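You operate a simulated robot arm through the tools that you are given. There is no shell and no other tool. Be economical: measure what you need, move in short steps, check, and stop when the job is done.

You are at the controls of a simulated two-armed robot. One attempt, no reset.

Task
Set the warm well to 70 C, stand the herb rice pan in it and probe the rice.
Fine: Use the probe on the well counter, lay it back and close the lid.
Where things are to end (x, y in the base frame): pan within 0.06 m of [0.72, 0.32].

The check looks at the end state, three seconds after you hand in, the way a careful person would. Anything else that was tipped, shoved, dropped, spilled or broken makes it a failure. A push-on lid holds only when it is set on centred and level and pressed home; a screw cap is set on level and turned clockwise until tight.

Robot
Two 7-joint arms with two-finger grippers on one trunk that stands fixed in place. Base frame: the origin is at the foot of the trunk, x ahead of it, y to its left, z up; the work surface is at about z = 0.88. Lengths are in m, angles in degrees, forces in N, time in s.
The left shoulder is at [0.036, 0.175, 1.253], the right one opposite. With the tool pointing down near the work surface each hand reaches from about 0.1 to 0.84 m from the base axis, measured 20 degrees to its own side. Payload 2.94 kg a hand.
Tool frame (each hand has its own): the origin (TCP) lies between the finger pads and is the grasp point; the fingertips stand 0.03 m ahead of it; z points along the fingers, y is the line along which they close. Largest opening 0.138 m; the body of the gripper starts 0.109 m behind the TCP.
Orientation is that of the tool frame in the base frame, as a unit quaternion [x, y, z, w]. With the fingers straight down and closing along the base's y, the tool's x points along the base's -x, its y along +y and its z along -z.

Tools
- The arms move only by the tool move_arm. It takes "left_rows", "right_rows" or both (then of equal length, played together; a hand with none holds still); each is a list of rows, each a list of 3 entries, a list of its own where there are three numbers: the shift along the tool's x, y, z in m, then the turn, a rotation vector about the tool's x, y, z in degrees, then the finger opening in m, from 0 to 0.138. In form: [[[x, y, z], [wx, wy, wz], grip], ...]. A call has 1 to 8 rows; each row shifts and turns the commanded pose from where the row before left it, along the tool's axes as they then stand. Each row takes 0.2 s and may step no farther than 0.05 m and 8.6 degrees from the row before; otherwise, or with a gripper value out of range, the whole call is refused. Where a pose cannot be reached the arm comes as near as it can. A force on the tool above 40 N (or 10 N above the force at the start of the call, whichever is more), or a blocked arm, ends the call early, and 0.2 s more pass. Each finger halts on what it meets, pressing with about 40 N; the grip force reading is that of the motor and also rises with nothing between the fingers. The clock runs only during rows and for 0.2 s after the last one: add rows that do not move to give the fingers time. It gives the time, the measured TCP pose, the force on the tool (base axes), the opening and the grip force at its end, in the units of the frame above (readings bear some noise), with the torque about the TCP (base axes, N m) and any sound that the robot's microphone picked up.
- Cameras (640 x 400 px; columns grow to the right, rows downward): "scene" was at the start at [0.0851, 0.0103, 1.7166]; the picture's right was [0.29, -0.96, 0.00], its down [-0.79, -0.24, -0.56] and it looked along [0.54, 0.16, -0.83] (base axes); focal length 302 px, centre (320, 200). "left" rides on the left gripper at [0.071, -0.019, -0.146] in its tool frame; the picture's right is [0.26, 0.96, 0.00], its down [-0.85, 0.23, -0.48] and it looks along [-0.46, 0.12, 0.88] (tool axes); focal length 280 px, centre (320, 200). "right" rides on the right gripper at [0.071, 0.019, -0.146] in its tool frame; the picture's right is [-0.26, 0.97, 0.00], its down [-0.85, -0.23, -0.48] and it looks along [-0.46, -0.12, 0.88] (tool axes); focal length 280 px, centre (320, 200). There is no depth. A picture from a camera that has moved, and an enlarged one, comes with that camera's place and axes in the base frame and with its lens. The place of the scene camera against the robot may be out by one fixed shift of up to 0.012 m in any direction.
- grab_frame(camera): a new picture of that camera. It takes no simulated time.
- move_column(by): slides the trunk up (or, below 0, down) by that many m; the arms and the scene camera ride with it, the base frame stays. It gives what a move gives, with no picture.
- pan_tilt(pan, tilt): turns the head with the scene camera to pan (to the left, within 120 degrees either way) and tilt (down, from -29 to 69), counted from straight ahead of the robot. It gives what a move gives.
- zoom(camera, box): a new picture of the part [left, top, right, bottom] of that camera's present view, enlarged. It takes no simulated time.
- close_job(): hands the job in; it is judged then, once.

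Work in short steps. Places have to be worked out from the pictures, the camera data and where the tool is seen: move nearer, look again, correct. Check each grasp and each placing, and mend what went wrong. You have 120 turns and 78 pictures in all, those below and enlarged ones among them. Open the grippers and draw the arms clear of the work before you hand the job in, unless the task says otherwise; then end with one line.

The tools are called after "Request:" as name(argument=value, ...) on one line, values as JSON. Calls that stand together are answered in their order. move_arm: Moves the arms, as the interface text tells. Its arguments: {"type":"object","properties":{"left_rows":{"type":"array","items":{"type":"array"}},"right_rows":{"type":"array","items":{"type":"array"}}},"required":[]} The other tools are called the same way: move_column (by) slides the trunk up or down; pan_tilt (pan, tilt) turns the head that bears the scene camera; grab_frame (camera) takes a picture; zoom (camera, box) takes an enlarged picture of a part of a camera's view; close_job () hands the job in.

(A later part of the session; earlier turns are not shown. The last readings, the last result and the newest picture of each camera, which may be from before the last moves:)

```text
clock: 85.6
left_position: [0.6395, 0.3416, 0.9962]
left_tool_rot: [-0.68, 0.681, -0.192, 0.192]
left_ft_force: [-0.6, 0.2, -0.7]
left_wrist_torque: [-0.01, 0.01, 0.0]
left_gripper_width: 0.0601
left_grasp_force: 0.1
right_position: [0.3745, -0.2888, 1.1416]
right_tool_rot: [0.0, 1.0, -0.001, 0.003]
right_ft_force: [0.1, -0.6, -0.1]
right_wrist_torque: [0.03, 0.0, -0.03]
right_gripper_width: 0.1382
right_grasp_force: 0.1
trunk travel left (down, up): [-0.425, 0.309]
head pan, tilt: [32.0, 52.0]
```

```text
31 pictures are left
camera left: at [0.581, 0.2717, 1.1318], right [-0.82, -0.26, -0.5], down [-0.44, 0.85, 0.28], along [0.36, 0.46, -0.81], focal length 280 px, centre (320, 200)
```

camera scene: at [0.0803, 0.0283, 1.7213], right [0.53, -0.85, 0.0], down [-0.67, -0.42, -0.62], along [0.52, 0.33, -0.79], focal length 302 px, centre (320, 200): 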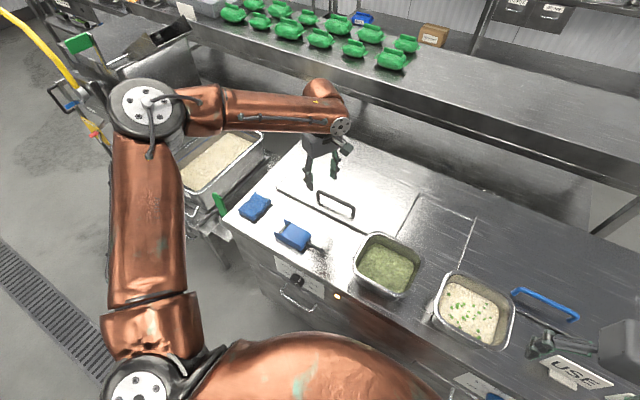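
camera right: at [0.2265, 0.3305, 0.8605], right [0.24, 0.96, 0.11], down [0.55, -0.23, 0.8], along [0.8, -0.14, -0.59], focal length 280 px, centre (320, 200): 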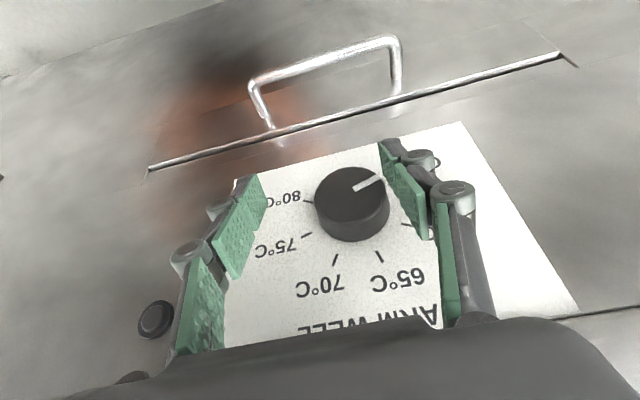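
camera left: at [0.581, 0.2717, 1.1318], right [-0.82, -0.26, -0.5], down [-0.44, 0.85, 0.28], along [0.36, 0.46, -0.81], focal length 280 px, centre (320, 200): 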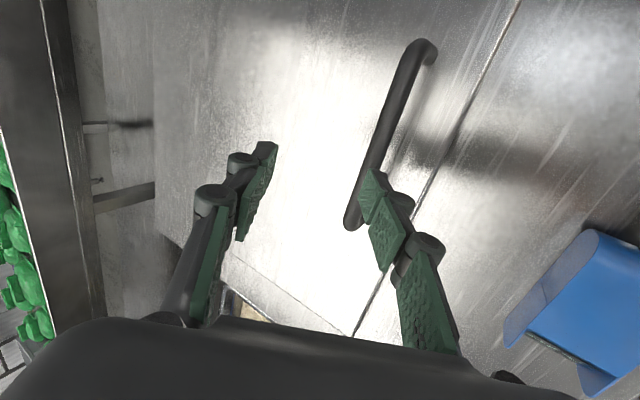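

Now reachable. The bar is near (0.636, 0.325, 0.92); I line up on the tilted approach axis and advance most of the way.

Request:
move_arm(left_rows=[[[0.008, 0.021, -0.0125], [0, 0, 0], 0.045], [[0.008, 0.021, -0.0125], [0, 0, 0], 0.045], [[0, 0, 0.03], [0, 0, 0], 0.045], [[0, 0, 0.03], [0, 0, 0], 0.045], [[0, 0, 0], [0, 0, 0], 0.045]])

Request:
grab_frame(camera="left")

```text
clock: 86.8
left_position: [0.6399, 0.3526, 0.9914]
left_tool_rot: [-0.679, 0.682, -0.192, 0.192]
left_ft_force: [0.7, -0.7, -0.2]
left_wrist_torque: [0.0, 0.0, 0.03]
left_gripper_width: 0.0449
left_grasp_force: 0.1
left hand out of reach, approached as far as the arm can: row 1, 2, 3, 4
right_position: [0.3738, -0.2893, 1.1395]
right_tool_rot: [0.0, 1.0, -0.001, 0.002]
right_ft_force: [-0.6, 0.0, 0.1]
right_wrist_torque: [0.03, -0.05, 0.02]
right_gripper_width: 0.1381
right_grasp_force: 0.1
trunk travel left (down, up): [-0.425, 0.309]
head pan, tilt: [32.0, 52.0]
```

```text
30 pictures are left
camera left: at [0.5799, 0.2822, 1.1265], right [-0.82, -0.26, -0.5], down [-0.44, 0.85, 0.28], along [0.35, 0.46, -0.82], focal length 280 px, centre (320, 200)
```

left: 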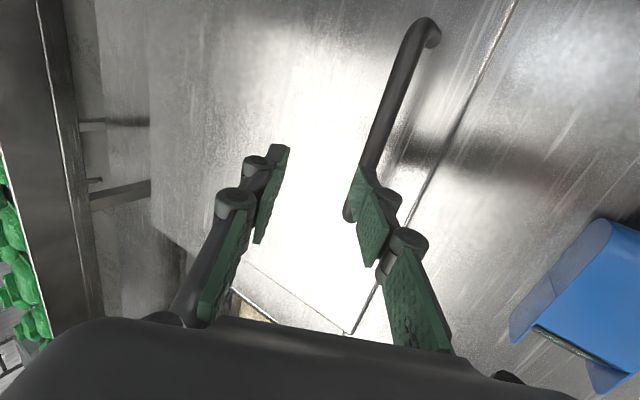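

Low heights are limited for this arm at the present trunk height. I lift the hand along its axis and then lower the trunk 0.1 m, so the posture stays comfortable.

Request:
move_arm(left_rows=[[[0, 0, -0.04], [0, 0, 0], 0.045], [[0, 0, -0.04], [0, 0, 0], 0.045], [[0.02, 0, 0], [0, 0, 0], 0.045]])

Request:
move_column(by=-0.1)

```text
clock: 87.6
left_position: [0.5964, 0.333, 1.058]
left_tool_rot: [0.68, -0.679, 0.194, -0.195]
left_ft_force: [-0.1, -0.5, -0.1]
left_wrist_torque: [0.04, 0.02, 0.0]
left_gripper_width: 0.0451
left_grasp_force: 0.0
right_position: [0.3748, -0.2913, 1.1397]
right_tool_rot: [0.0, 1.0, 0.0, 0.002]
right_ft_force: [0.6, -0.7, 0.0]
right_wrist_torque: [0.03, 0.02, 0.0]
right_gripper_width: 0.1379
right_grasp_force: 0.0
trunk travel left (down, up): [-0.425, 0.309]
head pan, tilt: [32.0, 52.0]
```

```text
clock: 88.9
left_position: [0.5967, 0.3334, 0.9594]
left_tool_rot: [-0.679, 0.679, -0.196, 0.196]
left_ft_force: [-1.3, 0.5, -0.1]
left_wrist_torque: [0.01, -0.01, 0.02]
left_gripper_width: 0.0448
left_grasp_force: 0.1
right_position: [0.3734, -0.2899, 1.0431]
right_tool_rot: [-0.001, 1.0, -0.002, 0.003]
right_ft_force: [-1.0, 0.1, 0.2]
right_wrist_torque: [0.0, -0.02, -0.03]
right_gripper_width: 0.1379
right_grasp_force: 0.1
trunk travel left (down, up): [-0.325, 0.409]
head pan, tilt: [32.0, 52.0]
```

The hand is at (0.597, 0.333, 0.959). I shift onto the approach line and advance part of the way, then look.

Request:
move_arm(left_rows=[[[0.008, -0.0131, 0.0083], [0, 0, 0], 0.045], [[0, 0, 0.018], [0, 0, 0], 0.045], [[0, 0, 0], [0, 0, 0], 0.045]])

Request:
grab_frame(camera="left")

```text
clock: 89.7
left_position: [0.6227, 0.3242, 0.9418]
left_tool_rot: [-0.679, 0.68, -0.194, 0.196]
left_ft_force: [-0.6, -0.8, -0.1]
left_wrist_torque: [0.03, 0.01, -0.01]
left_gripper_width: 0.0449
left_grasp_force: 0.0
right_position: [0.3753, -0.29, 1.0419]
right_tool_rot: [0.0, 1.0, 0.0, 0.003]
right_ft_force: [-0.2, -0.5, 0.5]
right_wrist_torque: [0.01, -0.03, 0.0]
right_gripper_width: 0.1381
right_grasp_force: 0.0
trunk travel left (down, up): [-0.325, 0.409]
head pan, tilt: [32.0, 52.0]
```

```text
29 pictures are left
camera left: at [0.5619, 0.2539, 1.0779], right [-0.82, -0.26, -0.51], down [-0.45, 0.85, 0.28], along [0.36, 0.46, -0.81], focal length 280 px, centre (320, 200)
```

left: 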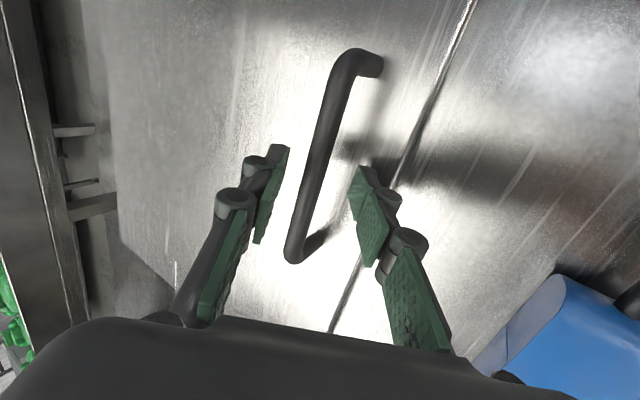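

The bar lies centred between the fingertips. I advance 14 mm more and close on it.

Request:
move_arm(left_rows=[[[0, 0, 0.014], [0, 0, 0], 0.045], [[0, 0, 0], [0, 0, 0], 0.0], [[0, 0, 0], [0, 0, 0], 0.0], [[0, 0, 0], [0, 0, 0], 0.0], [[0, 0, 0], [0, 0, 0], 0.0]])

Request:
grab_frame(camera="left")

```text
clock: 90.9
left_position: [0.6331, 0.3249, 0.9356]
left_tool_rot: [-0.679, 0.679, -0.197, 0.197]
left_ft_force: [31.1, 0.4, 10.9]
left_wrist_torque: [0.07, -0.16, 0.03]
left_gripper_width: 0.0124
left_grasp_force: 39.3
right_position: [0.3776, -0.2885, 1.0427]
right_tool_rot: [0.0, 1.0, -0.001, 0.001]
right_ft_force: [-0.9, 0.5, -0.5]
right_wrist_torque: [-0.03, 0.0, 0.01]
right_gripper_width: 0.1381
right_grasp_force: 0.1
trunk travel left (down, up): [-0.325, 0.409]
head pan, tilt: [32.0, 52.0]
```

```text
28 pictures are left
camera left: at [0.5718, 0.2545, 1.0685], right [-0.82, -0.26, -0.52], down [-0.45, 0.85, 0.28], along [0.37, 0.46, -0.81], focal length 280 px, centre (320, 200)
```

left: 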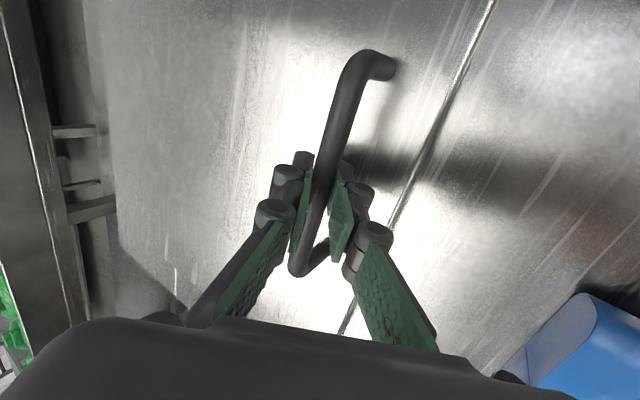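

The bar is gripped. I start lifting the lid along its hinge arc, about 10°, in small steps.

Request:
move_arm(left_rows=[[[0, -0.0034, 0.002], [0, 0, 0], 0.0], [[0, -0.008, -0.009], [0, 0, 0], 0.0], [[0, -0.009, -0.008], [0, 0, 0], 0.0], [[0, -0.0105, -0.0075], [0, 0, 0], 0.0]])

Request:
grab_frame(camera="scene")

```text
clock: 91.9
left_position: [0.6397, 0.3263, 0.9659]
left_tool_rot: [-0.68, 0.681, -0.193, 0.193]
left_ft_force: [-1.2, -7.5, -10.2]
left_wrist_torque: [0.03, 0.1, 0.02]
left_gripper_width: 0.0124
left_grasp_force: 39.5
right_position: [0.3749, -0.2892, 1.042]
right_tool_rot: [0.0, 1.0, -0.001, 0.001]
right_ft_force: [-0.9, -0.4, 0.4]
right_wrist_torque: [0.0, -0.01, -0.01]
right_gripper_width: 0.1381
right_grasp_force: 0.1
trunk travel left (down, up): [-0.325, 0.409]
head pan, tilt: [32.0, 52.0]
```

```text
27 pictures are left
camera scene: at [0.1268, 0.0277, 1.6206], right [0.53, -0.85, 0.0], down [-0.67, -0.42, -0.62], along [0.52, 0.33, -0.79], focal length 302 px, centre (320, 200)
```

scene: 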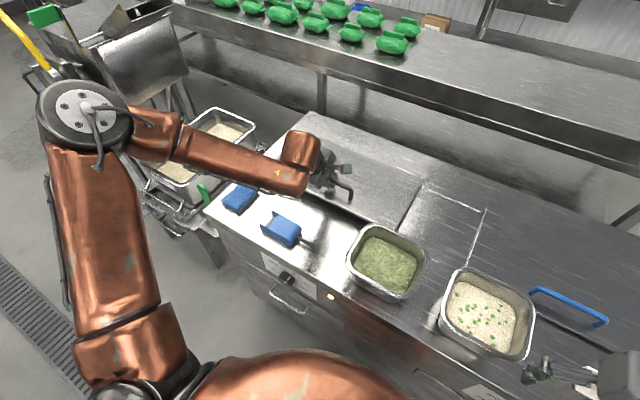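

The lid is lifting freely. I continue up the arc while easing the hand's pitch.

Request:
move_arm(left_rows=[[[0, -0.0132, -0.0088], [-3, 0, 0], 0.0], [[0, -0.0132, -0.0092], [-3, 0, 0], 0.0], [[0, -0.0129, -0.0096], [-3, 0, 0], 0.0], [[0, -0.0129, -0.0096], [-3, 0, 0], 0.0]])

Request:
grab_frame(camera="left")

```text
clock: 92.9
left_position: [0.6719, 0.326, 1.0254]
left_tool_rot: [0.697, -0.696, 0.121, -0.122]
left_ft_force: [-4.1, -3.7, -9.3]
left_wrist_torque: [0.16, 0.05, 0.03]
left_gripper_width: 0.0125
left_grasp_force: 39.5
right_position: [0.3741, -0.2897, 1.0428]
right_tool_rot: [0.001, 1.0, -0.001, 0.002]
right_ft_force: [-0.7, 1.0, 1.0]
right_wrist_torque: [-0.01, -0.03, 0.02]
right_gripper_width: 0.138
right_grasp_force: 0.0
trunk travel left (down, up): [-0.325, 0.409]
head pan, tilt: [32.0, 52.0]
```

```text
26 pictures are left
camera left: at [0.6407, 0.2544, 1.1695], right [-0.91, -0.26, -0.33], down [-0.38, 0.85, 0.37], along [0.18, 0.46, -0.87], focal length 280 px, centre (320, 200)
```

left: 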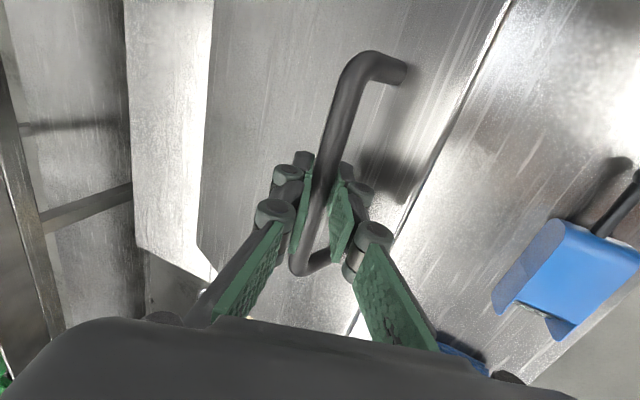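

Lid is about 26° open and the grip is good. I carry on along the arc toward 50°, bringing the hand to vertical.

Request:
move_arm(left_rows=[[[0, -0.0153, -0.0086], [-4, 0, 0], 0.0], [[0, -0.0158, -0.0085], [-4, 0, 0], 0.0], [[0, -0.0159, -0.0084], [-4, 0, 0], 0.0], [[0, -0.0161, -0.0084], [-4, 0, 0], 0.0], [[0, -0.0162, -0.0083], [-4, 0, 0], 0.0]])

```text
clock: 94.1
left_position: [0.6246, 0.362, 1.0895]
left_tool_rot: [-0.707, 0.708, -0.008, 0.007]
left_ft_force: [1.7, -0.1, 0.0]
left_wrist_torque: [-0.03, 0.22, -0.01]
left_gripper_width: 0.0
left_grasp_force: 28.3
left hand out of reach, approached as far as the arm can: row 2, 3, 4, 5
right_position: [0.3604, -0.2897, 1.0458]
right_tool_rot: [0.001, 1.0, -0.002, 0.009]
right_ft_force: [1.0, -1.1, -0.2]
right_wrist_torque: [0.03, 0.16, 0.01]
right_gripper_width: 0.138
right_grasp_force: 0.0
trunk travel left (down, up): [-0.325, 0.409]
head pan, tilt: [32.0, 52.0]
```

Out of reach at vertical, and the grip slipped off. I look at where the lid is now.

Request:
grab_frame(camera="scene")

Request:
grab_frame(camera="left")

```text
25 pictures are left
camera scene: at [0.1366, 0.0271, 1.6209], right [0.53, -0.85, 0.0], down [-0.67, -0.42, -0.61], along [0.52, 0.33, -0.79], focal length 302 px, centre (320, 200)
```

scene: 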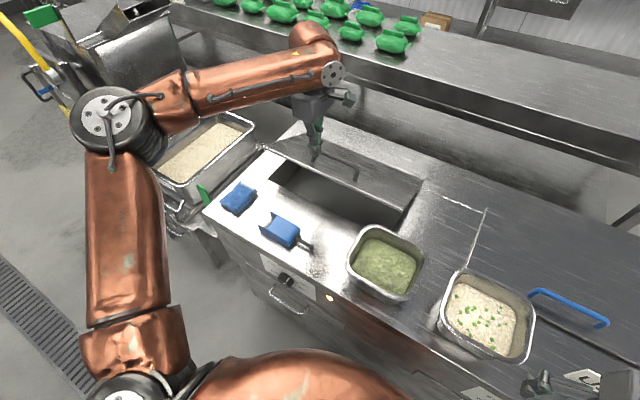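

```text
24 pictures are left
camera left: at [0.6417, 0.2913, 1.2362], right [-0.97, -0.26, -0.02], down [-0.24, 0.85, 0.47], along [-0.11, 0.46, -0.88], focal length 280 px, centre (320, 200)
```

left: 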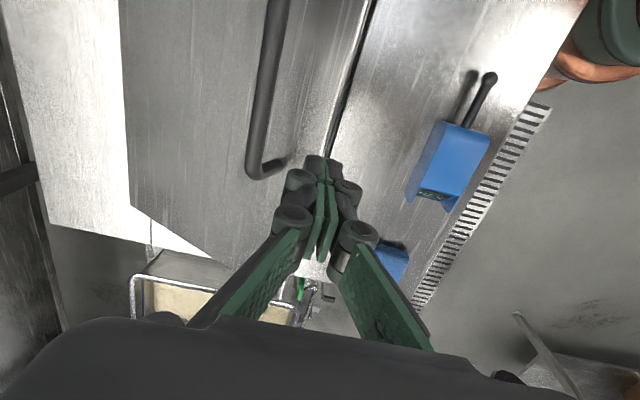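

The hinge holds the lid where it was left, about 30° open, and the well cavity shows below. I'll push it further from underneath: draw back, pitch the closed fingers forward, go down in front and under the edge.

Request:
move_arm(left_rows=[[[0, 0.035, 0], [0, 0, 0], 0.0], [[0, 0.035, 0], [8, 0, 0], 0.0], [[0, 0, 0], [8, 0, 0], 0.0], [[0, 0, 0], [8, 0, 0], 0.0], [[0, 0, 0], [8, 0, 0], 0.0], [[0, 0, 0], [8, 0, 0], 0.0]])

Request:
move_arm(left_rows=[[[0.01, 0.03, 0.02], [0, 0, 0], 0.0], [[0.01, 0.03, 0.02], [0, 0, 0], 0.0], [[0.01, 0.02, 0.03], [0, 0, 0], 0.0]])

Request:
grab_frame(camera="scene")

```text
clock: 95.5
left_position: [0.5703, 0.3612, 1.0783]
left_tool_rot: [0.665, -0.665, 0.242, -0.242]
left_ft_force: [0.3, 0.0, 0.0]
left_wrist_torque: [0.02, 0.05, -0.02]
left_gripper_width: 0.0
left_grasp_force: 28.6
right_position: [0.3763, -0.2882, 1.0423]
right_tool_rot: [-0.001, 1.0, -0.001, 0.002]
right_ft_force: [-0.1, 0.5, 0.6]
right_wrist_torque: [0.0, 0.06, 0.02]
right_gripper_width: 0.1378
right_grasp_force: 0.1
trunk travel left (down, up): [-0.325, 0.409]
head pan, tilt: [32.0, 52.0]
```

```text
clock: 96.3
left_position: [0.5556, 0.3387, 0.9991]
left_tool_rot: [-0.657, 0.666, -0.25, 0.249]
left_ft_force: [-2.0, 2.7, -12.1]
left_wrist_torque: [-0.23, -1.15, -0.19]
left_gripper_width: 0.0
left_grasp_force: 28.1
left hand out of reach, approached as far as the arm can: row 3
right_position: [0.3737, -0.2911, 1.0417]
right_tool_rot: [0.0, 1.0, 0.0, 0.003]
right_ft_force: [0.5, -0.5, -0.5]
right_wrist_torque: [0.17, -0.03, 0.01]
right_gripper_width: 0.1377
right_grasp_force: 0.0
trunk travel left (down, up): [-0.325, 0.409]
head pan, tilt: [32.0, 52.0]
```

```text
23 pictures are left
camera scene: at [0.1254, 0.0253, 1.6208], right [0.53, -0.85, 0.0], down [-0.67, -0.42, -0.62], along [0.52, 0.33, -0.79], focal length 302 px, centre (320, 200)
```

scene: 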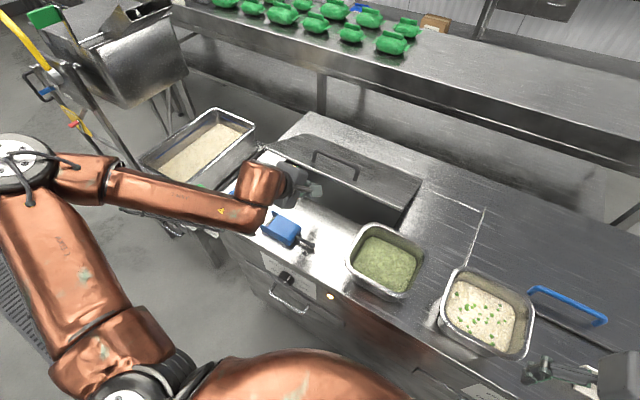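

An odd downward reading; it may be a motion transient. I hold still and read again.

Request:
move_arm(left_rows=[[[0, 0, 0], [0, 0, 0], 0.0], [[0, 0, 0], [0, 0, 0], 0.0]])

Request:
grab_frame(camera="left")

```text
clock: 96.9
left_position: [0.55, 0.3452, 0.9838]
left_tool_rot: [-0.664, 0.666, -0.241, 0.239]
left_ft_force: [0.5, 0.1, -0.3]
left_wrist_torque: [-0.05, -0.01, -0.03]
left_gripper_width: 0.0
left_grasp_force: 28.9
right_position: [0.375, -0.2878, 1.0428]
right_tool_rot: [0.0, 1.0, -0.001, 0.001]
right_ft_force: [0.5, 0.2, 0.3]
right_wrist_torque: [0.0, -0.01, -0.01]
right_gripper_width: 0.138
right_grasp_force: 0.1
trunk travel left (down, up): [-0.325, 0.409]
head pan, tilt: [32.0, 52.0]
```

```text
22 pictures are left
camera left: at [0.473, 0.2742, 1.1099], right [-0.74, -0.26, -0.62], down [-0.48, 0.85, 0.22], along [0.47, 0.46, -0.76], focal length 280 px, centre (320, 200)
```

left: 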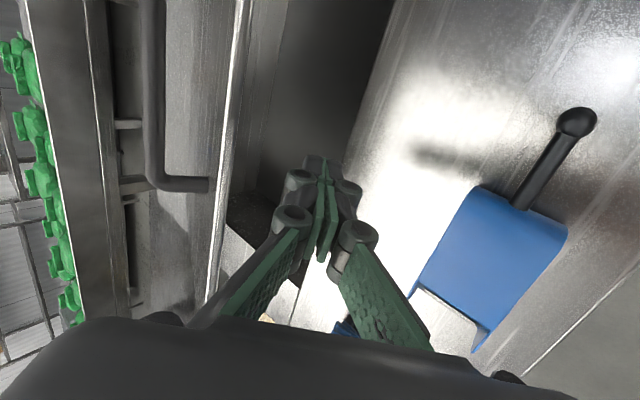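

It was only a transient. Lid edge is about 29° up at (0.625, z 1.01); the closed fingers are in front and below it. I slide forward under the edge and push up.

Request:
move_arm(left_rows=[[[0, -0.0278, 0.025], [0, 0, 0], 0.0], [[0, -0.0278, 0.025], [0, 0, 0], 0.0], [[0, -0.0316, -0.0051], [0, 0, 0], 0.0], [[0, -0.0316, -0.0051], [0, 0, 0], 0.0], [[0, -0.0316, -0.0051], [4, 0, 0], 0.0]])

Request:
grab_frame(camera="scene")

```text
clock: 98.1
left_position: [0.6928, 0.342, 1.055]
left_tool_rot: [-0.656, 0.656, -0.266, 0.264]
left_ft_force: [-2.2, 0.7, -6.5]
left_wrist_torque: [0.0, -0.02, 0.03]
left_gripper_width: 0.0001
left_grasp_force: 28.1
right_position: [0.3742, -0.2894, 1.0415]
right_tool_rot: [0.0, 1.0, -0.001, 0.002]
right_ft_force: [0.2, 0.1, -0.4]
right_wrist_torque: [0.01, -0.03, 0.01]
right_gripper_width: 0.138
right_grasp_force: 0.1
trunk travel left (down, up): [-0.325, 0.409]
head pan, tilt: [32.0, 52.0]
```

```text
21 pictures are left
camera scene: at [0.1264, 0.0285, 1.6205], right [0.53, -0.85, 0.0], down [-0.67, -0.42, -0.62], along [0.52, 0.33, -0.79], focal length 302 px, centre (320, 200)
```

scene: 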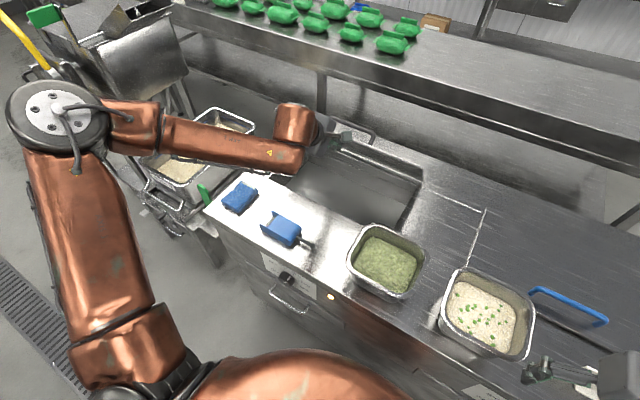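

The lid is well past half open. I keep pushing forward and up with the pitch increasing.

Request:
move_arm(left_rows=[[[0, -0.0315, 0.0112], [4, 0, 0], 0.0], [[0, -0.03, 0.013], [4, 0, 0], 0.0], [[0, -0.028, 0.015], [4, 0, 0], 0.0], [[0, -0.026, 0.017], [4, 0, 0], 0.0]])

Request:
grab_frame(camera="scene")

```text
clock: 99.1
left_position: [0.8122, 0.3484, 1.1187]
left_tool_rot: [-0.612, 0.615, -0.351, 0.352]
left_ft_force: [-2.4, -0.2, -1.7]
left_wrist_torque: [0.02, 0.12, 0.0]
left_gripper_width: 0.0
left_grasp_force: 28.3
left hand out of reach, approached as far as the arm can: row 4
right_position: [0.3741, -0.2894, 1.0412]
right_tool_rot: [0.001, 1.0, -0.001, 0.003]
right_ft_force: [-0.7, 0.0, 0.0]
right_wrist_torque: [0.0, -0.02, -0.02]
right_gripper_width: 0.1378
right_grasp_force: 0.1
trunk travel left (down, up): [-0.325, 0.409]
head pan, tilt: [32.0, 52.0]
```

```text
20 pictures are left
camera scene: at [0.1257, 0.0278, 1.6208], right [0.53, -0.85, 0.0], down [-0.67, -0.42, -0.62], along [0.52, 0.33, -0.79], focal length 302 px, centre (320, 200)
```

scene: 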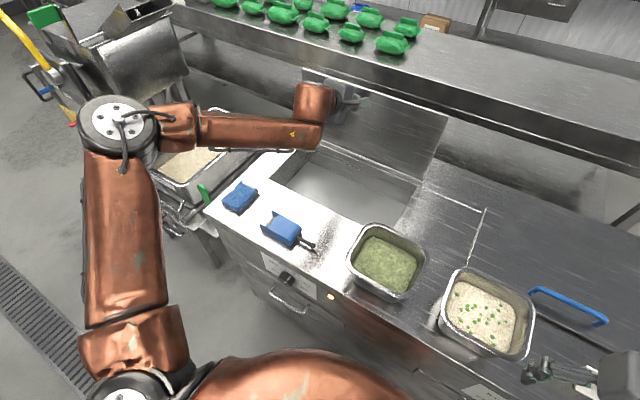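

The lid stands upright and stays. I retract the left hand and level it, then turn its yaw back to normal for the pan.

Request:
move_arm(left_rows=[[[0, 0.02, -0.0346], [0, 0, 0], 0.0], [[0, 0.02, -0.0346], [-8, 0, 0], 0.0], [[0, 0.02, -0.0346], [-8, 0, 0], 0.0], [[0, 0.02, -0.0346], [-8, 0, 0], 0.0], [[0, 0.02, -0.0346], [-8, 0, 0], 0.03], [[0, 0.03, -0.02], [-8, 0, 0], 0.03], [[0, 0.03, 0], [-8, 0, 0], 0.03], [[0, 0.03, 0], [-8, 0, 0], 0.03]])

Request:
move_arm(left_rows=[[[0, 0, 0], [-3.5, 0, 0], 0.03], [[0, 0, 0], [0, 0, 8.5], 0.03], [[0, 0, 0], [0, 0, 8.5], 0.03], [[0, 0, 0], [0, 0, 8.5], 0.03], [[0, 0, 0], [0, 0, 8.5], 0.03], [[0, 0, 0], [0, 0, 8.5], 0.03], [[0, 0, 0], [0, 0, 8.5], 0.03], [[0, 0, 0], [0, 0, 8.5], 0.03]])

Request:
move_arm(left_rows=[[[0, 0, 0], [0, 0, 8.5], 0.04], [[0, 0, 0], [0, 0, 8.5], 0.04], [[0, 0, 0], [0, 0, 8.5], 0.04], [[0, 0, 0], [0, 0, 5], 0.04]])

```text
clock: 100.9
left_position: [0.5233, 0.3518, 1.1454]
left_tool_rot: [0.707, -0.706, 0.025, -0.024]
left_ft_force: [0.6, -0.6, -0.5]
left_wrist_torque: [-0.01, 0.01, 0.01]
left_gripper_width: 0.03
left_grasp_force: 0.1
left hand out of reach, approached as far as the arm can: row 1
right_position: [0.3744, -0.2886, 1.0419]
right_tool_rot: [0.0, 1.0, 0.0, 0.002]
right_ft_force: [-0.1, -0.5, 0.2]
right_wrist_torque: [-0.02, -0.01, 0.0]
right_gripper_width: 0.1378
right_grasp_force: 0.0
trunk travel left (down, up): [-0.325, 0.409]
head pan, tilt: [32.0, 52.0]
```

```text
clock: 102.7
left_position: [0.5238, 0.3501, 1.1436]
left_tool_rot: [-0.262, 0.965, -0.001, 0.004]
left_ft_force: [-0.9, 0.4, 0.4]
left_wrist_torque: [-0.03, 0.05, 0.0]
left_gripper_width: 0.0299
left_grasp_force: 0.1
right_position: [0.3753, -0.2889, 1.0427]
right_tool_rot: [0.0, 1.0, 0.0, 0.002]
right_ft_force: [-0.2, -0.4, -0.3]
right_wrist_torque: [0.01, 0.01, -0.02]
right_gripper_width: 0.1379
right_grasp_force: 0.0
trunk travel left (down, up): [-0.325, 0.409]
head pan, tilt: [32.0, 52.0]
```

```text
clock: 103.7
left_position: [0.525, 0.3491, 1.1432]
left_tool_rot: [0.0, 1.0, 0.0, 0.004]
left_ft_force: [-0.3, 0.8, -0.1]
left_wrist_torque: [-0.02, 0.01, -0.01]
left_gripper_width: 0.0401
left_grasp_force: 0.0
right_position: [0.3738, -0.29, 1.0434]
right_tool_rot: [0.001, 1.0, -0.001, 0.003]
right_ft_force: [-0.3, 0.4, -0.8]
right_wrist_torque: [-0.02, 0.02, 0.0]
right_gripper_width: 0.1381
right_grasp_force: 0.1
trunk travel left (down, up): [-0.325, 0.409]
head pan, tilt: [32.0, 52.0]
```

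Both hands are free. Before gripping I rehearse the carry unloaded: both hands pitched 40°, placed above the well and later moved back to the pan by the same displacement.

Request:
move_arm(left_rows=[[[0, 0, 0], [0, -8, 0], 0.04], [[0, 0, 0], [0, -8, 0], 0.04], [[0, 0, 0], [0, -8, 0], 0.04], [[0, 0, 0], [0, -8, 0], 0.04], [[0, 0, 0], [0, -8, 0], 0.04], [[-0.0306, 0.017, 0.0257], [0, 0, 0], 0.04], [[-0.0306, 0.017, 0.0257], [0, 0, 0], 0.04], [[-0.0306, 0.017, 0.0257], [0, 0, 0], 0.04]], right_rows=[[[0, 0, -0.02], [0, -8, 0], 0.1], [[0, 0, -0.02], [0, -8, 0], 0.1], [[0, 0.0, -0.02], [0, -8, 0], 0.1], [[0, 0.02, 0], [0, -8, 0], 0.1], [[0, 0.045, 0], [0, -8, 0], 0.08], [[-0.0077, 0.045, 0.0064], [0, 0, 0], 0.06], [[-0.0077, 0.045, 0.0064], [0, 0, 0], 0.04], [[-0.0077, 0.045, 0.0064], [0, 0, 0], 0.04]])

Request:
move_arm(left_rows=[[[-0.029, 0, 0.012], [0, 0, 0], 0.04], [[-0.029, 0, 0.012], [0, 0, 0], 0.04], [[0, 0, 0], [0, 0, 0], 0.04], [[0, 0, 0], [0, 0, 0], 0.04], [[0, 0, 0], [0, 0, 0], 0.04], [[0, 0, 0], [0, 0, 0], 0.04], [[0, 0, 0], [0, 0, 0], 0.04], [[0, 0, 0], [0, 0, 0], 0.04]], right_rows=[[[-0.026, 0.035, 0.0219], [0, 0, 0], 0.04], [[-0.026, 0.035, 0.0219], [0, 0, 0], 0.04], [[-0.026, 0.035, 0.0219], [0, 0, 0], 0.04], [[-0.026, 0.035, 0.0219], [0, 0, 0], 0.04], [[-0.026, 0.035, 0.0219], [0, 0, 0], 0.04], [[-0.026, 0.035, 0.0219], [0, 0, 0], 0.04], [[-0.026, 0.035, 0.0219], [0, 0, 0], 0.04], [[-0.026, 0.035, 0.0219], [0, 0, 0], 0.04]])

```text
clock: 105.5
left_position: [0.6499, 0.4039, 1.1429]
left_tool_rot: [-0.001, 0.938, 0.0, 0.345]
left_ft_force: [0.9, 0.6, 0.1]
left_wrist_torque: [-0.03, 0.02, -0.07]
left_gripper_width: 0.0401
left_grasp_force: 0.0
right_position: [0.4382, -0.1379, 1.1175]
right_tool_rot: [-0.001, 0.939, -0.001, 0.343]
right_ft_force: [1.0, -0.7, -0.8]
right_wrist_torque: [-0.04, 0.06, -0.01]
right_gripper_width: 0.0399
right_grasp_force: 0.1
right hand out of reach, approached as far as the arm can: row 5
trunk travel left (down, up): [-0.325, 0.409]
head pan, tilt: [32.0, 52.0]
```

```text
clock: 107.3
left_position: [0.7023, 0.402, 1.1632]
left_tool_rot: [-0.001, 0.939, -0.002, 0.345]
left_ft_force: [0.9, 0.2, 0.1]
left_wrist_torque: [-0.06, 0.02, -0.03]
left_gripper_width: 0.0399
left_grasp_force: 0.1
right_position: [0.7093, 0.1457, 1.1184]
right_tool_rot: [-0.001, 0.939, -0.002, 0.344]
right_ft_force: [0.3, 0.8, 0.0]
right_wrist_torque: [-0.04, 0.0, -0.04]
right_gripper_width: 0.0399
right_grasp_force: 0.0
trunk travel left (down, up): [-0.325, 0.409]
head pan, tilt: [32.0, 52.0]
```

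Both reach so far. I continue down to the placing height over the well to test the low end.

Request:
move_arm(left_rows=[[[0.028, 0, 0.039], [0, 0, 0], 0.04], [[0.028, 0, 0.039], [0, 0, 0], 0.04], [[0.028, 0, 0.039], [0, 0, 0], 0.04], [[0.028, 0, 0.039], [0, 0, 0], 0.04]], right_rows=[[[0.0247, 0.024, 0.0306], [0, 0, 0], 0.04], [[0.0247, 0.024, 0.0306], [0, 0, 0], 0.04], [[0.0247, 0.024, 0.0306], [0, 0, 0], 0.04], [[0.0247, 0.024, 0.0306], [0, 0, 0], 0.04]])

Request:
grab_frame(camera="right")

```text
clock: 108.3
left_position: [0.7202, 0.4073, 0.9682]
left_tool_rot: [0.0, 0.938, -0.002, 0.346]
left_ft_force: [0.3, 0.0, 0.1]
left_wrist_torque: [-0.03, 0.05, -0.04]
left_gripper_width: 0.0399
left_grasp_force: 0.0
right_position: [0.7203, 0.2396, 0.9559]
right_tool_rot: [0.0, 0.939, -0.002, 0.343]
right_ft_force: [0.4, 0.6, 0.2]
right_wrist_torque: [-0.03, 0.03, -0.02]
right_gripper_width: 0.0397
right_grasp_force: 0.1
trunk travel left (down, up): [-0.325, 0.409]
head pan, tilt: [32.0, 52.0]
```

```text
19 pictures are left
camera right: at [0.5718, 0.2581, 1.0207], right [0.2, 0.97, 0.17], down [0.34, -0.23, 0.91], along [0.92, -0.13, -0.38], focal length 280 px, centre (320, 200)
```

right: 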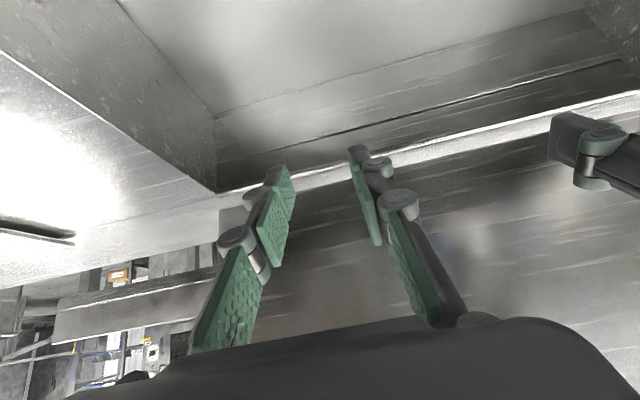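

Both hands reach the placing poses. The well is about 0.095 deep, with its far right corner near (0.81, 0.12). I now move both hands together back to above the green pan.

Request:
move_arm(left_rows=[[[-0.02, 0, -0.03], [0, 0, 0], 0.04], [[0.0161, -0.029, -0.0266], [0, 0, 0], 0.04], [[0.0161, -0.029, -0.0266], [0, 0, 0], 0.04], [[0.0161, -0.029, -0.0266], [0, 0, 0], 0.04], [[0.0161, -0.029, -0.0266], [0, 0, 0], 0.04], [[0.0161, -0.029, -0.0266], [0, 0, 0], 0.04], [[0.0161, -0.029, -0.0266], [0, 0, 0], 0.04], [[0.0161, -0.029, -0.0266], [0, 0, 0], 0.04]], right_rows=[[[-0.02, 0, -0.03], [0, 0, 0], 0.04], [[0.0161, -0.029, -0.0266], [0, 0, 0], 0.04], [[0.0161, -0.029, -0.0266], [0, 0, 0], 0.04], [[0.0161, -0.029, -0.0266], [0, 0, 0], 0.04], [[0.0161, -0.029, -0.0266], [0, 0, 0], 0.04], [[0.0161, -0.029, -0.0266], [0, 0, 0], 0.04], [[0.0161, -0.029, -0.0266], [0, 0, 0], 0.04], [[0.0161, -0.029, -0.0266], [0, 0, 0], 0.04]])

Request:
grab_frame(camera="right")

Request:
grab_frame(camera="left")

```text
clock: 110.1
left_position: [0.5298, 0.1941, 1.0845]
left_tool_rot: [0.003, 0.936, 0.012, 0.352]
left_ft_force: [-2.2, -8.0, 7.4]
left_wrist_torque: [0.62, 0.44, 0.57]
left_gripper_width: 0.04
left_grasp_force: 0.1
left hand out of reach, approached as far as the arm can: row 7, 8
right_position: [0.4997, 0.0252, 1.0632]
right_tool_rot: [0.001, 0.939, 0.002, 0.344]
right_ft_force: [-0.7, -1.1, 0.2]
right_wrist_torque: [0.09, -0.03, 0.08]
right_gripper_width: 0.0399
right_grasp_force: 0.1
trunk travel left (down, up): [-0.325, 0.409]
head pan, tilt: [32.0, 52.0]
```

```text
18 pictures are left
camera right: at [0.3521, 0.0449, 1.1278], right [0.2, 0.96, 0.17], down [0.34, -0.23, 0.91], along [0.92, -0.12, -0.37], focal length 280 px, centre (320, 200)
```

right: 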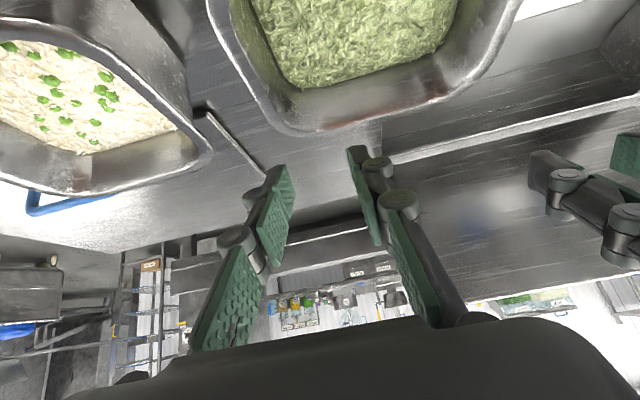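

```text
17 pictures are left
camera left: at [0.3817, 0.1735, 1.1474], right [-0.2, 0.97, -0.15], down [0.32, 0.21, 0.92], along [0.92, 0.14, -0.36], focal length 280 px, centre (320, 200)
```

left: 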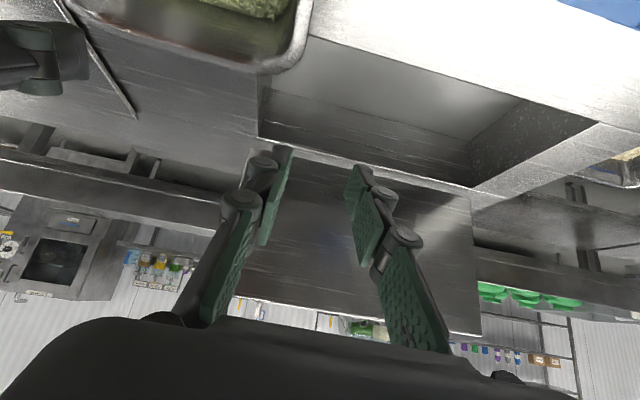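

Triangulating the two wrist views puts the green pan's rim at z≈0.985, y from 0 to 0.162, and x about 0.40–0.545. The left hand is near its limit here. I test whether it can reach the rear part of the left wall.

Request:
move_arm(left_rows=[[[0.01, -0.017, 0.01], [0, 0, 0], 0.05], [[0.018, -0.017, 0.01], [0, 0, 0], 0.05], [[0.01, 0, 0.01], [0, 0, 0], 0.05]])

```text
clock: 110.9
left_position: [0.5295, 0.1587, 1.0334]
left_tool_rot: [-0.001, 0.939, 0.0, 0.345]
left_ft_force: [0.7, 0.1, 0.5]
left_wrist_torque: [0.02, 0.01, -0.03]
left_gripper_width: 0.0499
left_grasp_force: 0.1
left hand out of reach, approached as far as the arm can: row 2
right_position: [0.5006, 0.0329, 1.0628]
right_tool_rot: [-0.001, 0.939, -0.001, 0.344]
right_ft_force: [0.3, 0.8, -0.4]
right_wrist_torque: [-0.03, -0.02, -0.02]
right_gripper_width: 0.04
right_grasp_force: 0.1
trunk travel left (down, up): [-0.325, 0.409]
head pan, tilt: [32.0, 52.0]
```

It gets there. I bring it slightly nearer and lower, and look.

Request:
move_arm(left_rows=[[[0.024, 0, -0.001], [0, 0, 0], 0.05], [[0.0, 0, 0.0], [0, 0, 0], 0.05]], right_rows=[[[0.017, -0.02, -0.023], [0, 0, 0], 0.05], [[0.017, -0.02, -0.023], [0, 0, 0], 0.05]])

Request:
grab_frame(camera="left")

Request:
grab_frame(camera="right")

```text
clock: 111.5
left_position: [0.5275, 0.1537, 1.0211]
left_tool_rot: [0.001, 0.938, 0.0, 0.346]
left_ft_force: [-0.5, -0.3, 0.1]
left_wrist_torque: [0.01, 0.01, -0.01]
left_gripper_width: 0.05
left_grasp_force: 0.1
left hand out of reach, approached as far as the arm can: row 1
right_position: [0.4483, -0.0112, 1.0736]
right_tool_rot: [-0.001, 0.939, 0.0, 0.345]
right_ft_force: [1.3, 0.3, -0.3]
right_wrist_torque: [-0.01, -0.03, 0.01]
right_gripper_width: 0.0496
right_grasp_force: 0.0
trunk travel left (down, up): [-0.325, 0.409]
head pan, tilt: [32.0, 52.0]
```

```text
16 pictures are left
camera left: at [0.3803, 0.134, 1.087], right [-0.2, 0.96, -0.17], down [0.34, 0.23, 0.91], along [0.92, 0.13, -0.37], focal length 280 px, centre (320, 200)
```

left: 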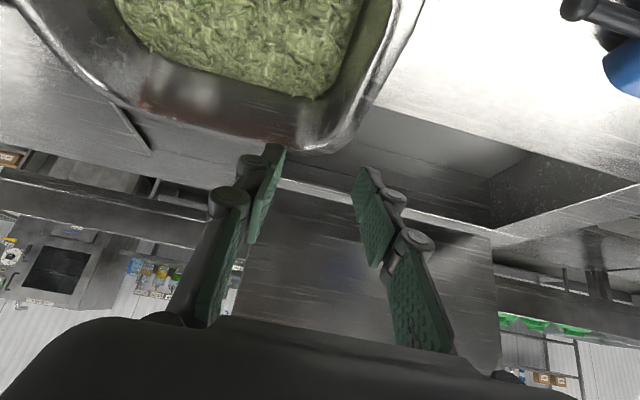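

```text
15 pictures are left
camera right: at [0.299, 0.0075, 1.1389], right [0.2, 0.97, 0.17], down [0.34, -0.23, 0.91], along [0.92, -0.12, -0.37], focal length 280 px, centre (320, 200)
```

right: 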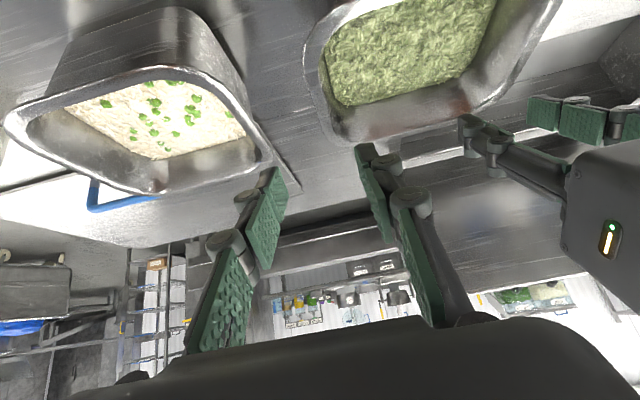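

The left hand can't come nearer than x≈0.53 here, while the pan's centre is near (0.47, 0.084). Nudging the pan 6 cm forward on the counter would put its left wall within reach. I raise the left hand a little and bring the right hand, closed and upright, in front of the pan.

Request:
move_arm(right_rows=[[[0.012, 0.019, -0.015], [0, 8, 0], 0.04], [[0.012, 0.019, -0.01], [0, 8, 0], 0.03], [[0.015, 0.019, -0.005], [0, 8, 0], 0.02], [[0.018, 0.019, 0], [0, 8, 0], 0.01], [[0.02, 0.019, 0], [0, 8, 0], 0.0], [[0.02, 0, 0], [0, 0, 0], 0.0], [[0.01, 0, 0], [0, 0, 0], 0.0]], left_rows=[[[-0.02, 0.01, -0.024], [0, 0, 0], 0.05], [[-0.02, 0.01, -0.024], [0, 0, 0], 0.05], [[0, 0, 0], [0, 0, 0], 0.05], [[0, 0, 0], [0, 0, 0], 0.05], [[0, 0, 0], [0, 0, 0], 0.05], [[0, 0, 0], [0, 0, 0], 0.05], [[0, 0, 0], [0, 0, 0], 0.05]])

```text
clock: 113.1
left_position: [0.5297, 0.1735, 1.0845]
left_tool_rot: [-0.001, 0.938, 0.0, 0.346]
left_ft_force: [-0.5, 0.0, -0.5]
left_wrist_torque: [-0.04, 0.01, -0.02]
left_gripper_width: 0.05
left_grasp_force: 0.0
right_position: [0.3304, 0.0875, 1.0704]
right_tool_rot: [0.0, 1.0, 0.0, 0.002]
right_ft_force: [-0.1, -0.1, -0.2]
right_wrist_torque: [-0.03, -0.01, 0.0]
right_gripper_width: 0.0
right_grasp_force: 28.3
trunk travel left (down, up): [-0.325, 0.409]
head pan, tilt: [32.0, 52.0]
```

The right hand is at (0.33, 0.088), pan's front rim around x 0.39. I descend and creep forward to near the pan, then look.

Request:
move_arm(right_rows=[[[0, -0.001, 0.045], [0, 0, 0], 0.0], [[0, -0.001, 0.045], [0, 0, 0], 0.0], [[0, -0.001, 0.04], [0, 0, 0], 0.0], [[-0.02, 0, 0], [0, 0, 0], 0.0], [[-0.01, 0, 0], [0, 0, 0], 0.0]])

Request:
grab_frame(camera="right")

```text
clock: 113.9
left_position: [0.5306, 0.1763, 1.0802]
left_tool_rot: [-0.002, 0.939, 0.004, 0.343]
left_ft_force: [-0.4, 0.8, 0.0]
left_wrist_torque: [-0.03, 0.04, -0.05]
left_gripper_width: 0.0501
left_grasp_force: 0.1
right_position: [0.3311, 0.0855, 0.9638]
right_tool_rot: [-0.004, 1.0, 0.001, 0.004]
right_ft_force: [0.5, -0.6, 0.0]
right_wrist_torque: [-0.02, -0.01, 0.02]
right_gripper_width: 0.0
right_grasp_force: 28.1
trunk travel left (down, up): [-0.325, 0.409]
head pan, tilt: [32.0, 52.0]
stopped in row 3 (left hand): the force on the tool passed its limit at 57 N (the readings are from after the stop); the commanded pose is now the measured one
```

```text
14 pictures are left
camera right: at [0.2598, 0.1046, 1.1095], right [0.25, 0.97, 0.0], down [0.85, -0.22, 0.48], along [0.47, -0.12, -0.88], focal length 280 px, centre (320, 200)
```

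right: 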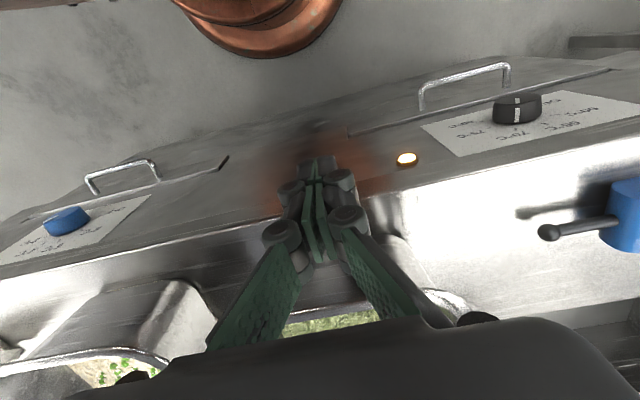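

The left hand was touched, likely by the right forearm. I move the left hand up and away before pushing.

Request:
move_arm(left_rows=[[[-0.015, 0.035, -0.025], [0, 0, 0], 0.05], [[-0.025, 0.03, -0.02], [0, 0, 0], 0.05], [[-0.025, 0.03, -0.02], [0, 0, 0], 0.05], [[-0.025, 0.03, -0.02], [0, 0, 0], 0.05]])

Request:
move_arm(right_rows=[[[0, 0, 0.028], [0, 0, 0], 0.0], [[-0.02, 0, 0], [0, 0, 0], 0.0], [[-0.01, 0, 0], [0, 0, 0], 0.0], [[-0.008, 0, 0], [0, 0, 0], 0.0]])

Request:
grab_frame(camera="right")

```text
clock: 114.9
left_position: [0.5444, 0.3013, 1.2076]
left_tool_rot: [-0.002, 0.94, 0.003, 0.342]
left_ft_force: [-0.1, -0.6, 0.9]
left_wrist_torque: [-0.01, 0.03, -0.01]
left_gripper_width: 0.0501
left_grasp_force: 0.0
right_position: [0.3306, 0.0879, 0.9649]
right_tool_rot: [-0.003, 1.0, 0.001, 0.005]
right_ft_force: [-0.4, -0.1, 0.4]
right_wrist_torque: [-0.02, 0.0, -0.03]
right_gripper_width: 0.0
right_grasp_force: 28.3
trunk travel left (down, up): [-0.325, 0.409]
head pan, tilt: [32.0, 52.0]
```

```text
clock: 115.9
left_position: [0.5427, 0.2999, 1.2084]
left_tool_rot: [-0.002, 0.939, 0.005, 0.343]
left_ft_force: [0.7, -0.8, -0.3]
left_wrist_torque: [0.03, 0.03, 0.02]
left_gripper_width: 0.0501
left_grasp_force: 0.0
right_position: [0.3721, 0.0867, 0.9373]
right_tool_rot: [-0.004, 1.0, 0.001, 0.004]
right_ft_force: [0.1, 0.7, 0.1]
right_wrist_torque: [0.01, 0.0, 0.0]
right_gripper_width: 0.0
right_grasp_force: 28.5
trunk travel left (down, up): [-0.325, 0.409]
head pan, tilt: [32.0, 52.0]
```

```text
13 pictures are left
camera right: at [0.299, 0.1053, 1.082], right [0.25, 0.97, 0.0], down [0.85, -0.22, 0.48], along [0.47, -0.12, -0.88], focal length 280 px, centre (320, 200)
```

right: 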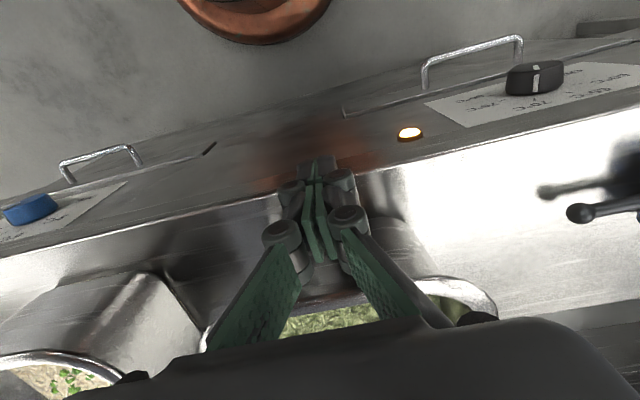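

The front rim is at x≈0.403. I pitch the fingers a little so they meet the wall low, then push the pan slowly forward.

Request:
move_arm(right_rows=[[[0, -0.002, 0], [0, -8.5, 0], 0.0], [[0, 0, 0], [0, -8.5, 0], 0.0], [[-0.0143, 0, 0.0044], [0, 0, 0], 0.0], [[-0.0124, 0, 0.0038], [0, 0, 0], 0.0], [[-0.0124, 0, 0.0038], [0, 0, 0], 0.0], [[-0.0124, 0, 0.0038], [0, 0, 0], 0.0], [[-0.0124, 0, 0.0038], [0, 0, 0], 0.0], [[-0.0105, 0, 0.0032], [0, 0, 0], 0.0]])

Request:
grab_frame(camera="scene")

```text
clock: 117.7
left_position: [0.5449, 0.3009, 1.2077]
left_tool_rot: [-0.002, 0.939, 0.004, 0.343]
left_ft_force: [-0.3, -0.1, 0.6]
left_wrist_torque: [-0.01, 0.01, -0.02]
left_gripper_width: 0.05
left_grasp_force: 0.0
right_position: [0.4498, 0.0845, 0.9371]
right_tool_rot: [-0.004, 0.988, 0.001, 0.152]
right_ft_force: [-2.8, 0.5, 0.9]
right_wrist_torque: [0.04, 0.06, -0.02]
right_gripper_width: 0.0001
right_grasp_force: 28.8
trunk travel left (down, up): [-0.325, 0.409]
head pan, tilt: [32.0, 52.0]
```

```text
12 pictures are left
camera scene: at [0.1256, 0.0287, 1.6207], right [0.53, -0.85, 0.0], down [-0.67, -0.42, -0.62], along [0.52, 0.33, -0.79], focal length 302 px, centre (320, 200)
```

scene: 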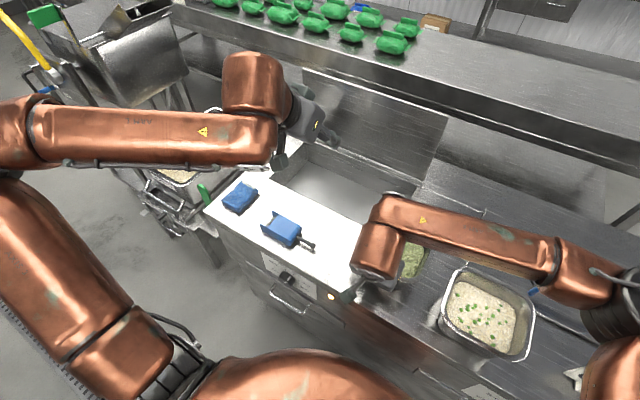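

The pan slid easily (about 3 N) to roughly centre (0.53, 0.084). I draw the right hand back and up, re-pitch it, and bring both hands over the side walls.

Request:
move_arm(right_rows=[[[0.035, 0, -0.01], [0, 0, 0], 0.0], [[-0.012, 0, -0.042], [0, 0, 0], 0.02], [[-0.012, -0.01, -0.042], [0, 0, 0], 0.05], [[-0.012, -0.01, -0.042], [0, 0, 0], 0.05], [[0, -0.02, 0], [0, -8, 0], 0.05], [[0, -0.02, 0], [0, -8, 0], 0.05], [[0, -0.02, 0], [0, -7, 0], 0.05]])

Request:
move_arm(left_rows=[[[0.018, -0.035, 0.02], [0, 0, 0], 0.05], [[0.022, -0.035, 0.026], [0, 0, 0], 0.05], [[0.022, -0.035, 0.026], [0, 0, 0], 0.05], [[0.022, -0.028, 0.026], [0, 0, 0], 0.05], [[0.022, 0, 0.026], [0, 0, 0], 0.05]])

```text
clock: 119.3
left_position: [0.5437, 0.3007, 1.2079]
left_tool_rot: [-0.002, 0.939, 0.004, 0.343]
left_ft_force: [0.4, -0.1, 1.0]
left_wrist_torque: [0.0, 0.02, 0.03]
left_gripper_width: 0.0497
left_grasp_force: 0.0
right_position: [0.4067, 0.0066, 1.068]
right_tool_rot: [-0.004, 0.938, 0.003, 0.348]
right_ft_force: [0.8, -0.4, 0.3]
right_wrist_torque: [-0.01, 0.0, -0.02]
right_gripper_width: 0.0497
right_grasp_force: 0.1
trunk travel left (down, up): [-0.325, 0.409]
head pan, tilt: [32.0, 52.0]
```

```text
clock: 120.5
left_position: [0.5434, 0.1663, 1.0415]
left_tool_rot: [-0.001, 0.939, 0.003, 0.344]
left_ft_force: [0.4, 0.8, -0.1]
left_wrist_torque: [-0.03, 0.03, 0.01]
left_gripper_width: 0.0502
left_grasp_force: 0.1
right_position: [0.4066, 0.0081, 1.0676]
right_tool_rot: [-0.003, 0.938, 0.001, 0.347]
right_ft_force: [0.3, 0.9, -0.3]
right_wrist_torque: [0.01, 0.0, 0.03]
right_gripper_width: 0.0501
right_grasp_force: 0.1
trunk travel left (down, up): [-0.325, 0.409]
head pan, tilt: [32.0, 52.0]
```

Left is positioned. I bring the right hand forward over the right wall and check both views.

Request:
move_arm(right_rows=[[[-0.0192, -0.003, 0.0283], [0, 0, 0], 0.05], [[-0.0192, -0.003, 0.0283], [0, 0, 0], 0.05], [[-0.0192, -0.002, 0.0283], [0, 0, 0], 0.05]])

Request:
grab_frame(camera="right")

Request:
grab_frame(camera="left")

```text
clock: 121.3
left_position: [0.5441, 0.1673, 1.0413]
left_tool_rot: [-0.001, 0.939, 0.004, 0.344]
left_ft_force: [-0.1, -0.2, -0.1]
left_wrist_torque: [0.02, 0.0, -0.02]
left_gripper_width: 0.05
left_grasp_force: 0.0
right_position: [0.5094, -0.0053, 1.0374]
right_tool_rot: [-0.004, 0.938, 0.003, 0.345]
right_ft_force: [0.2, -0.3, 0.1]
right_wrist_torque: [-0.01, 0.02, 0.02]
right_gripper_width: 0.0501
right_grasp_force: 0.0
trunk travel left (down, up): [-0.325, 0.409]
head pan, tilt: [32.0, 52.0]
```

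```text
11 pictures are left
camera right: at [0.3615, 0.0128, 1.1028], right [0.19, 0.97, 0.17], down [0.34, -0.23, 0.91], along [0.92, -0.12, -0.37], focal length 280 px, centre (320, 200)
```

right: 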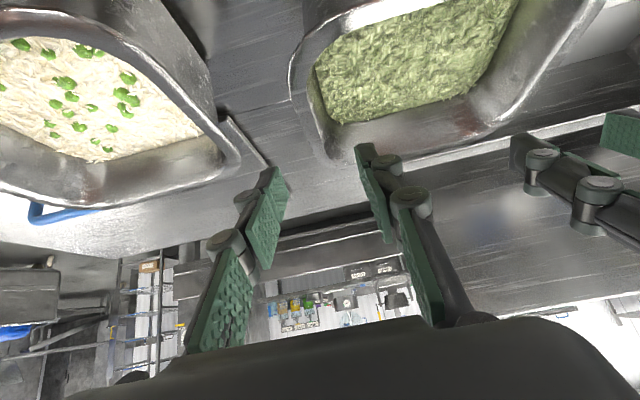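

```text
10 pictures are left
camera left: at [0.3968, 0.1459, 1.1081], right [-0.21, 0.97, -0.16], down [0.34, 0.23, 0.91], along [0.92, 0.13, -0.38], focal length 280 px, centre (320, 200)
```

left: 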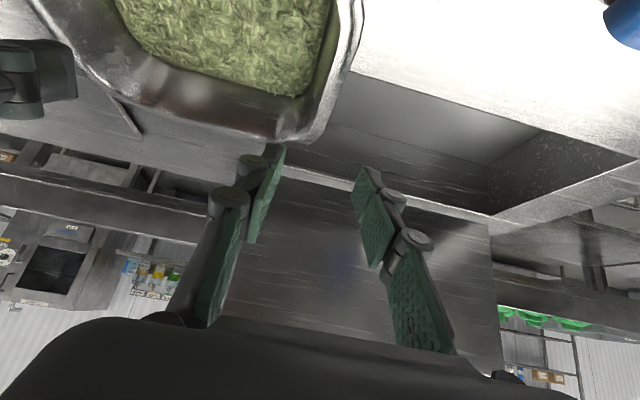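

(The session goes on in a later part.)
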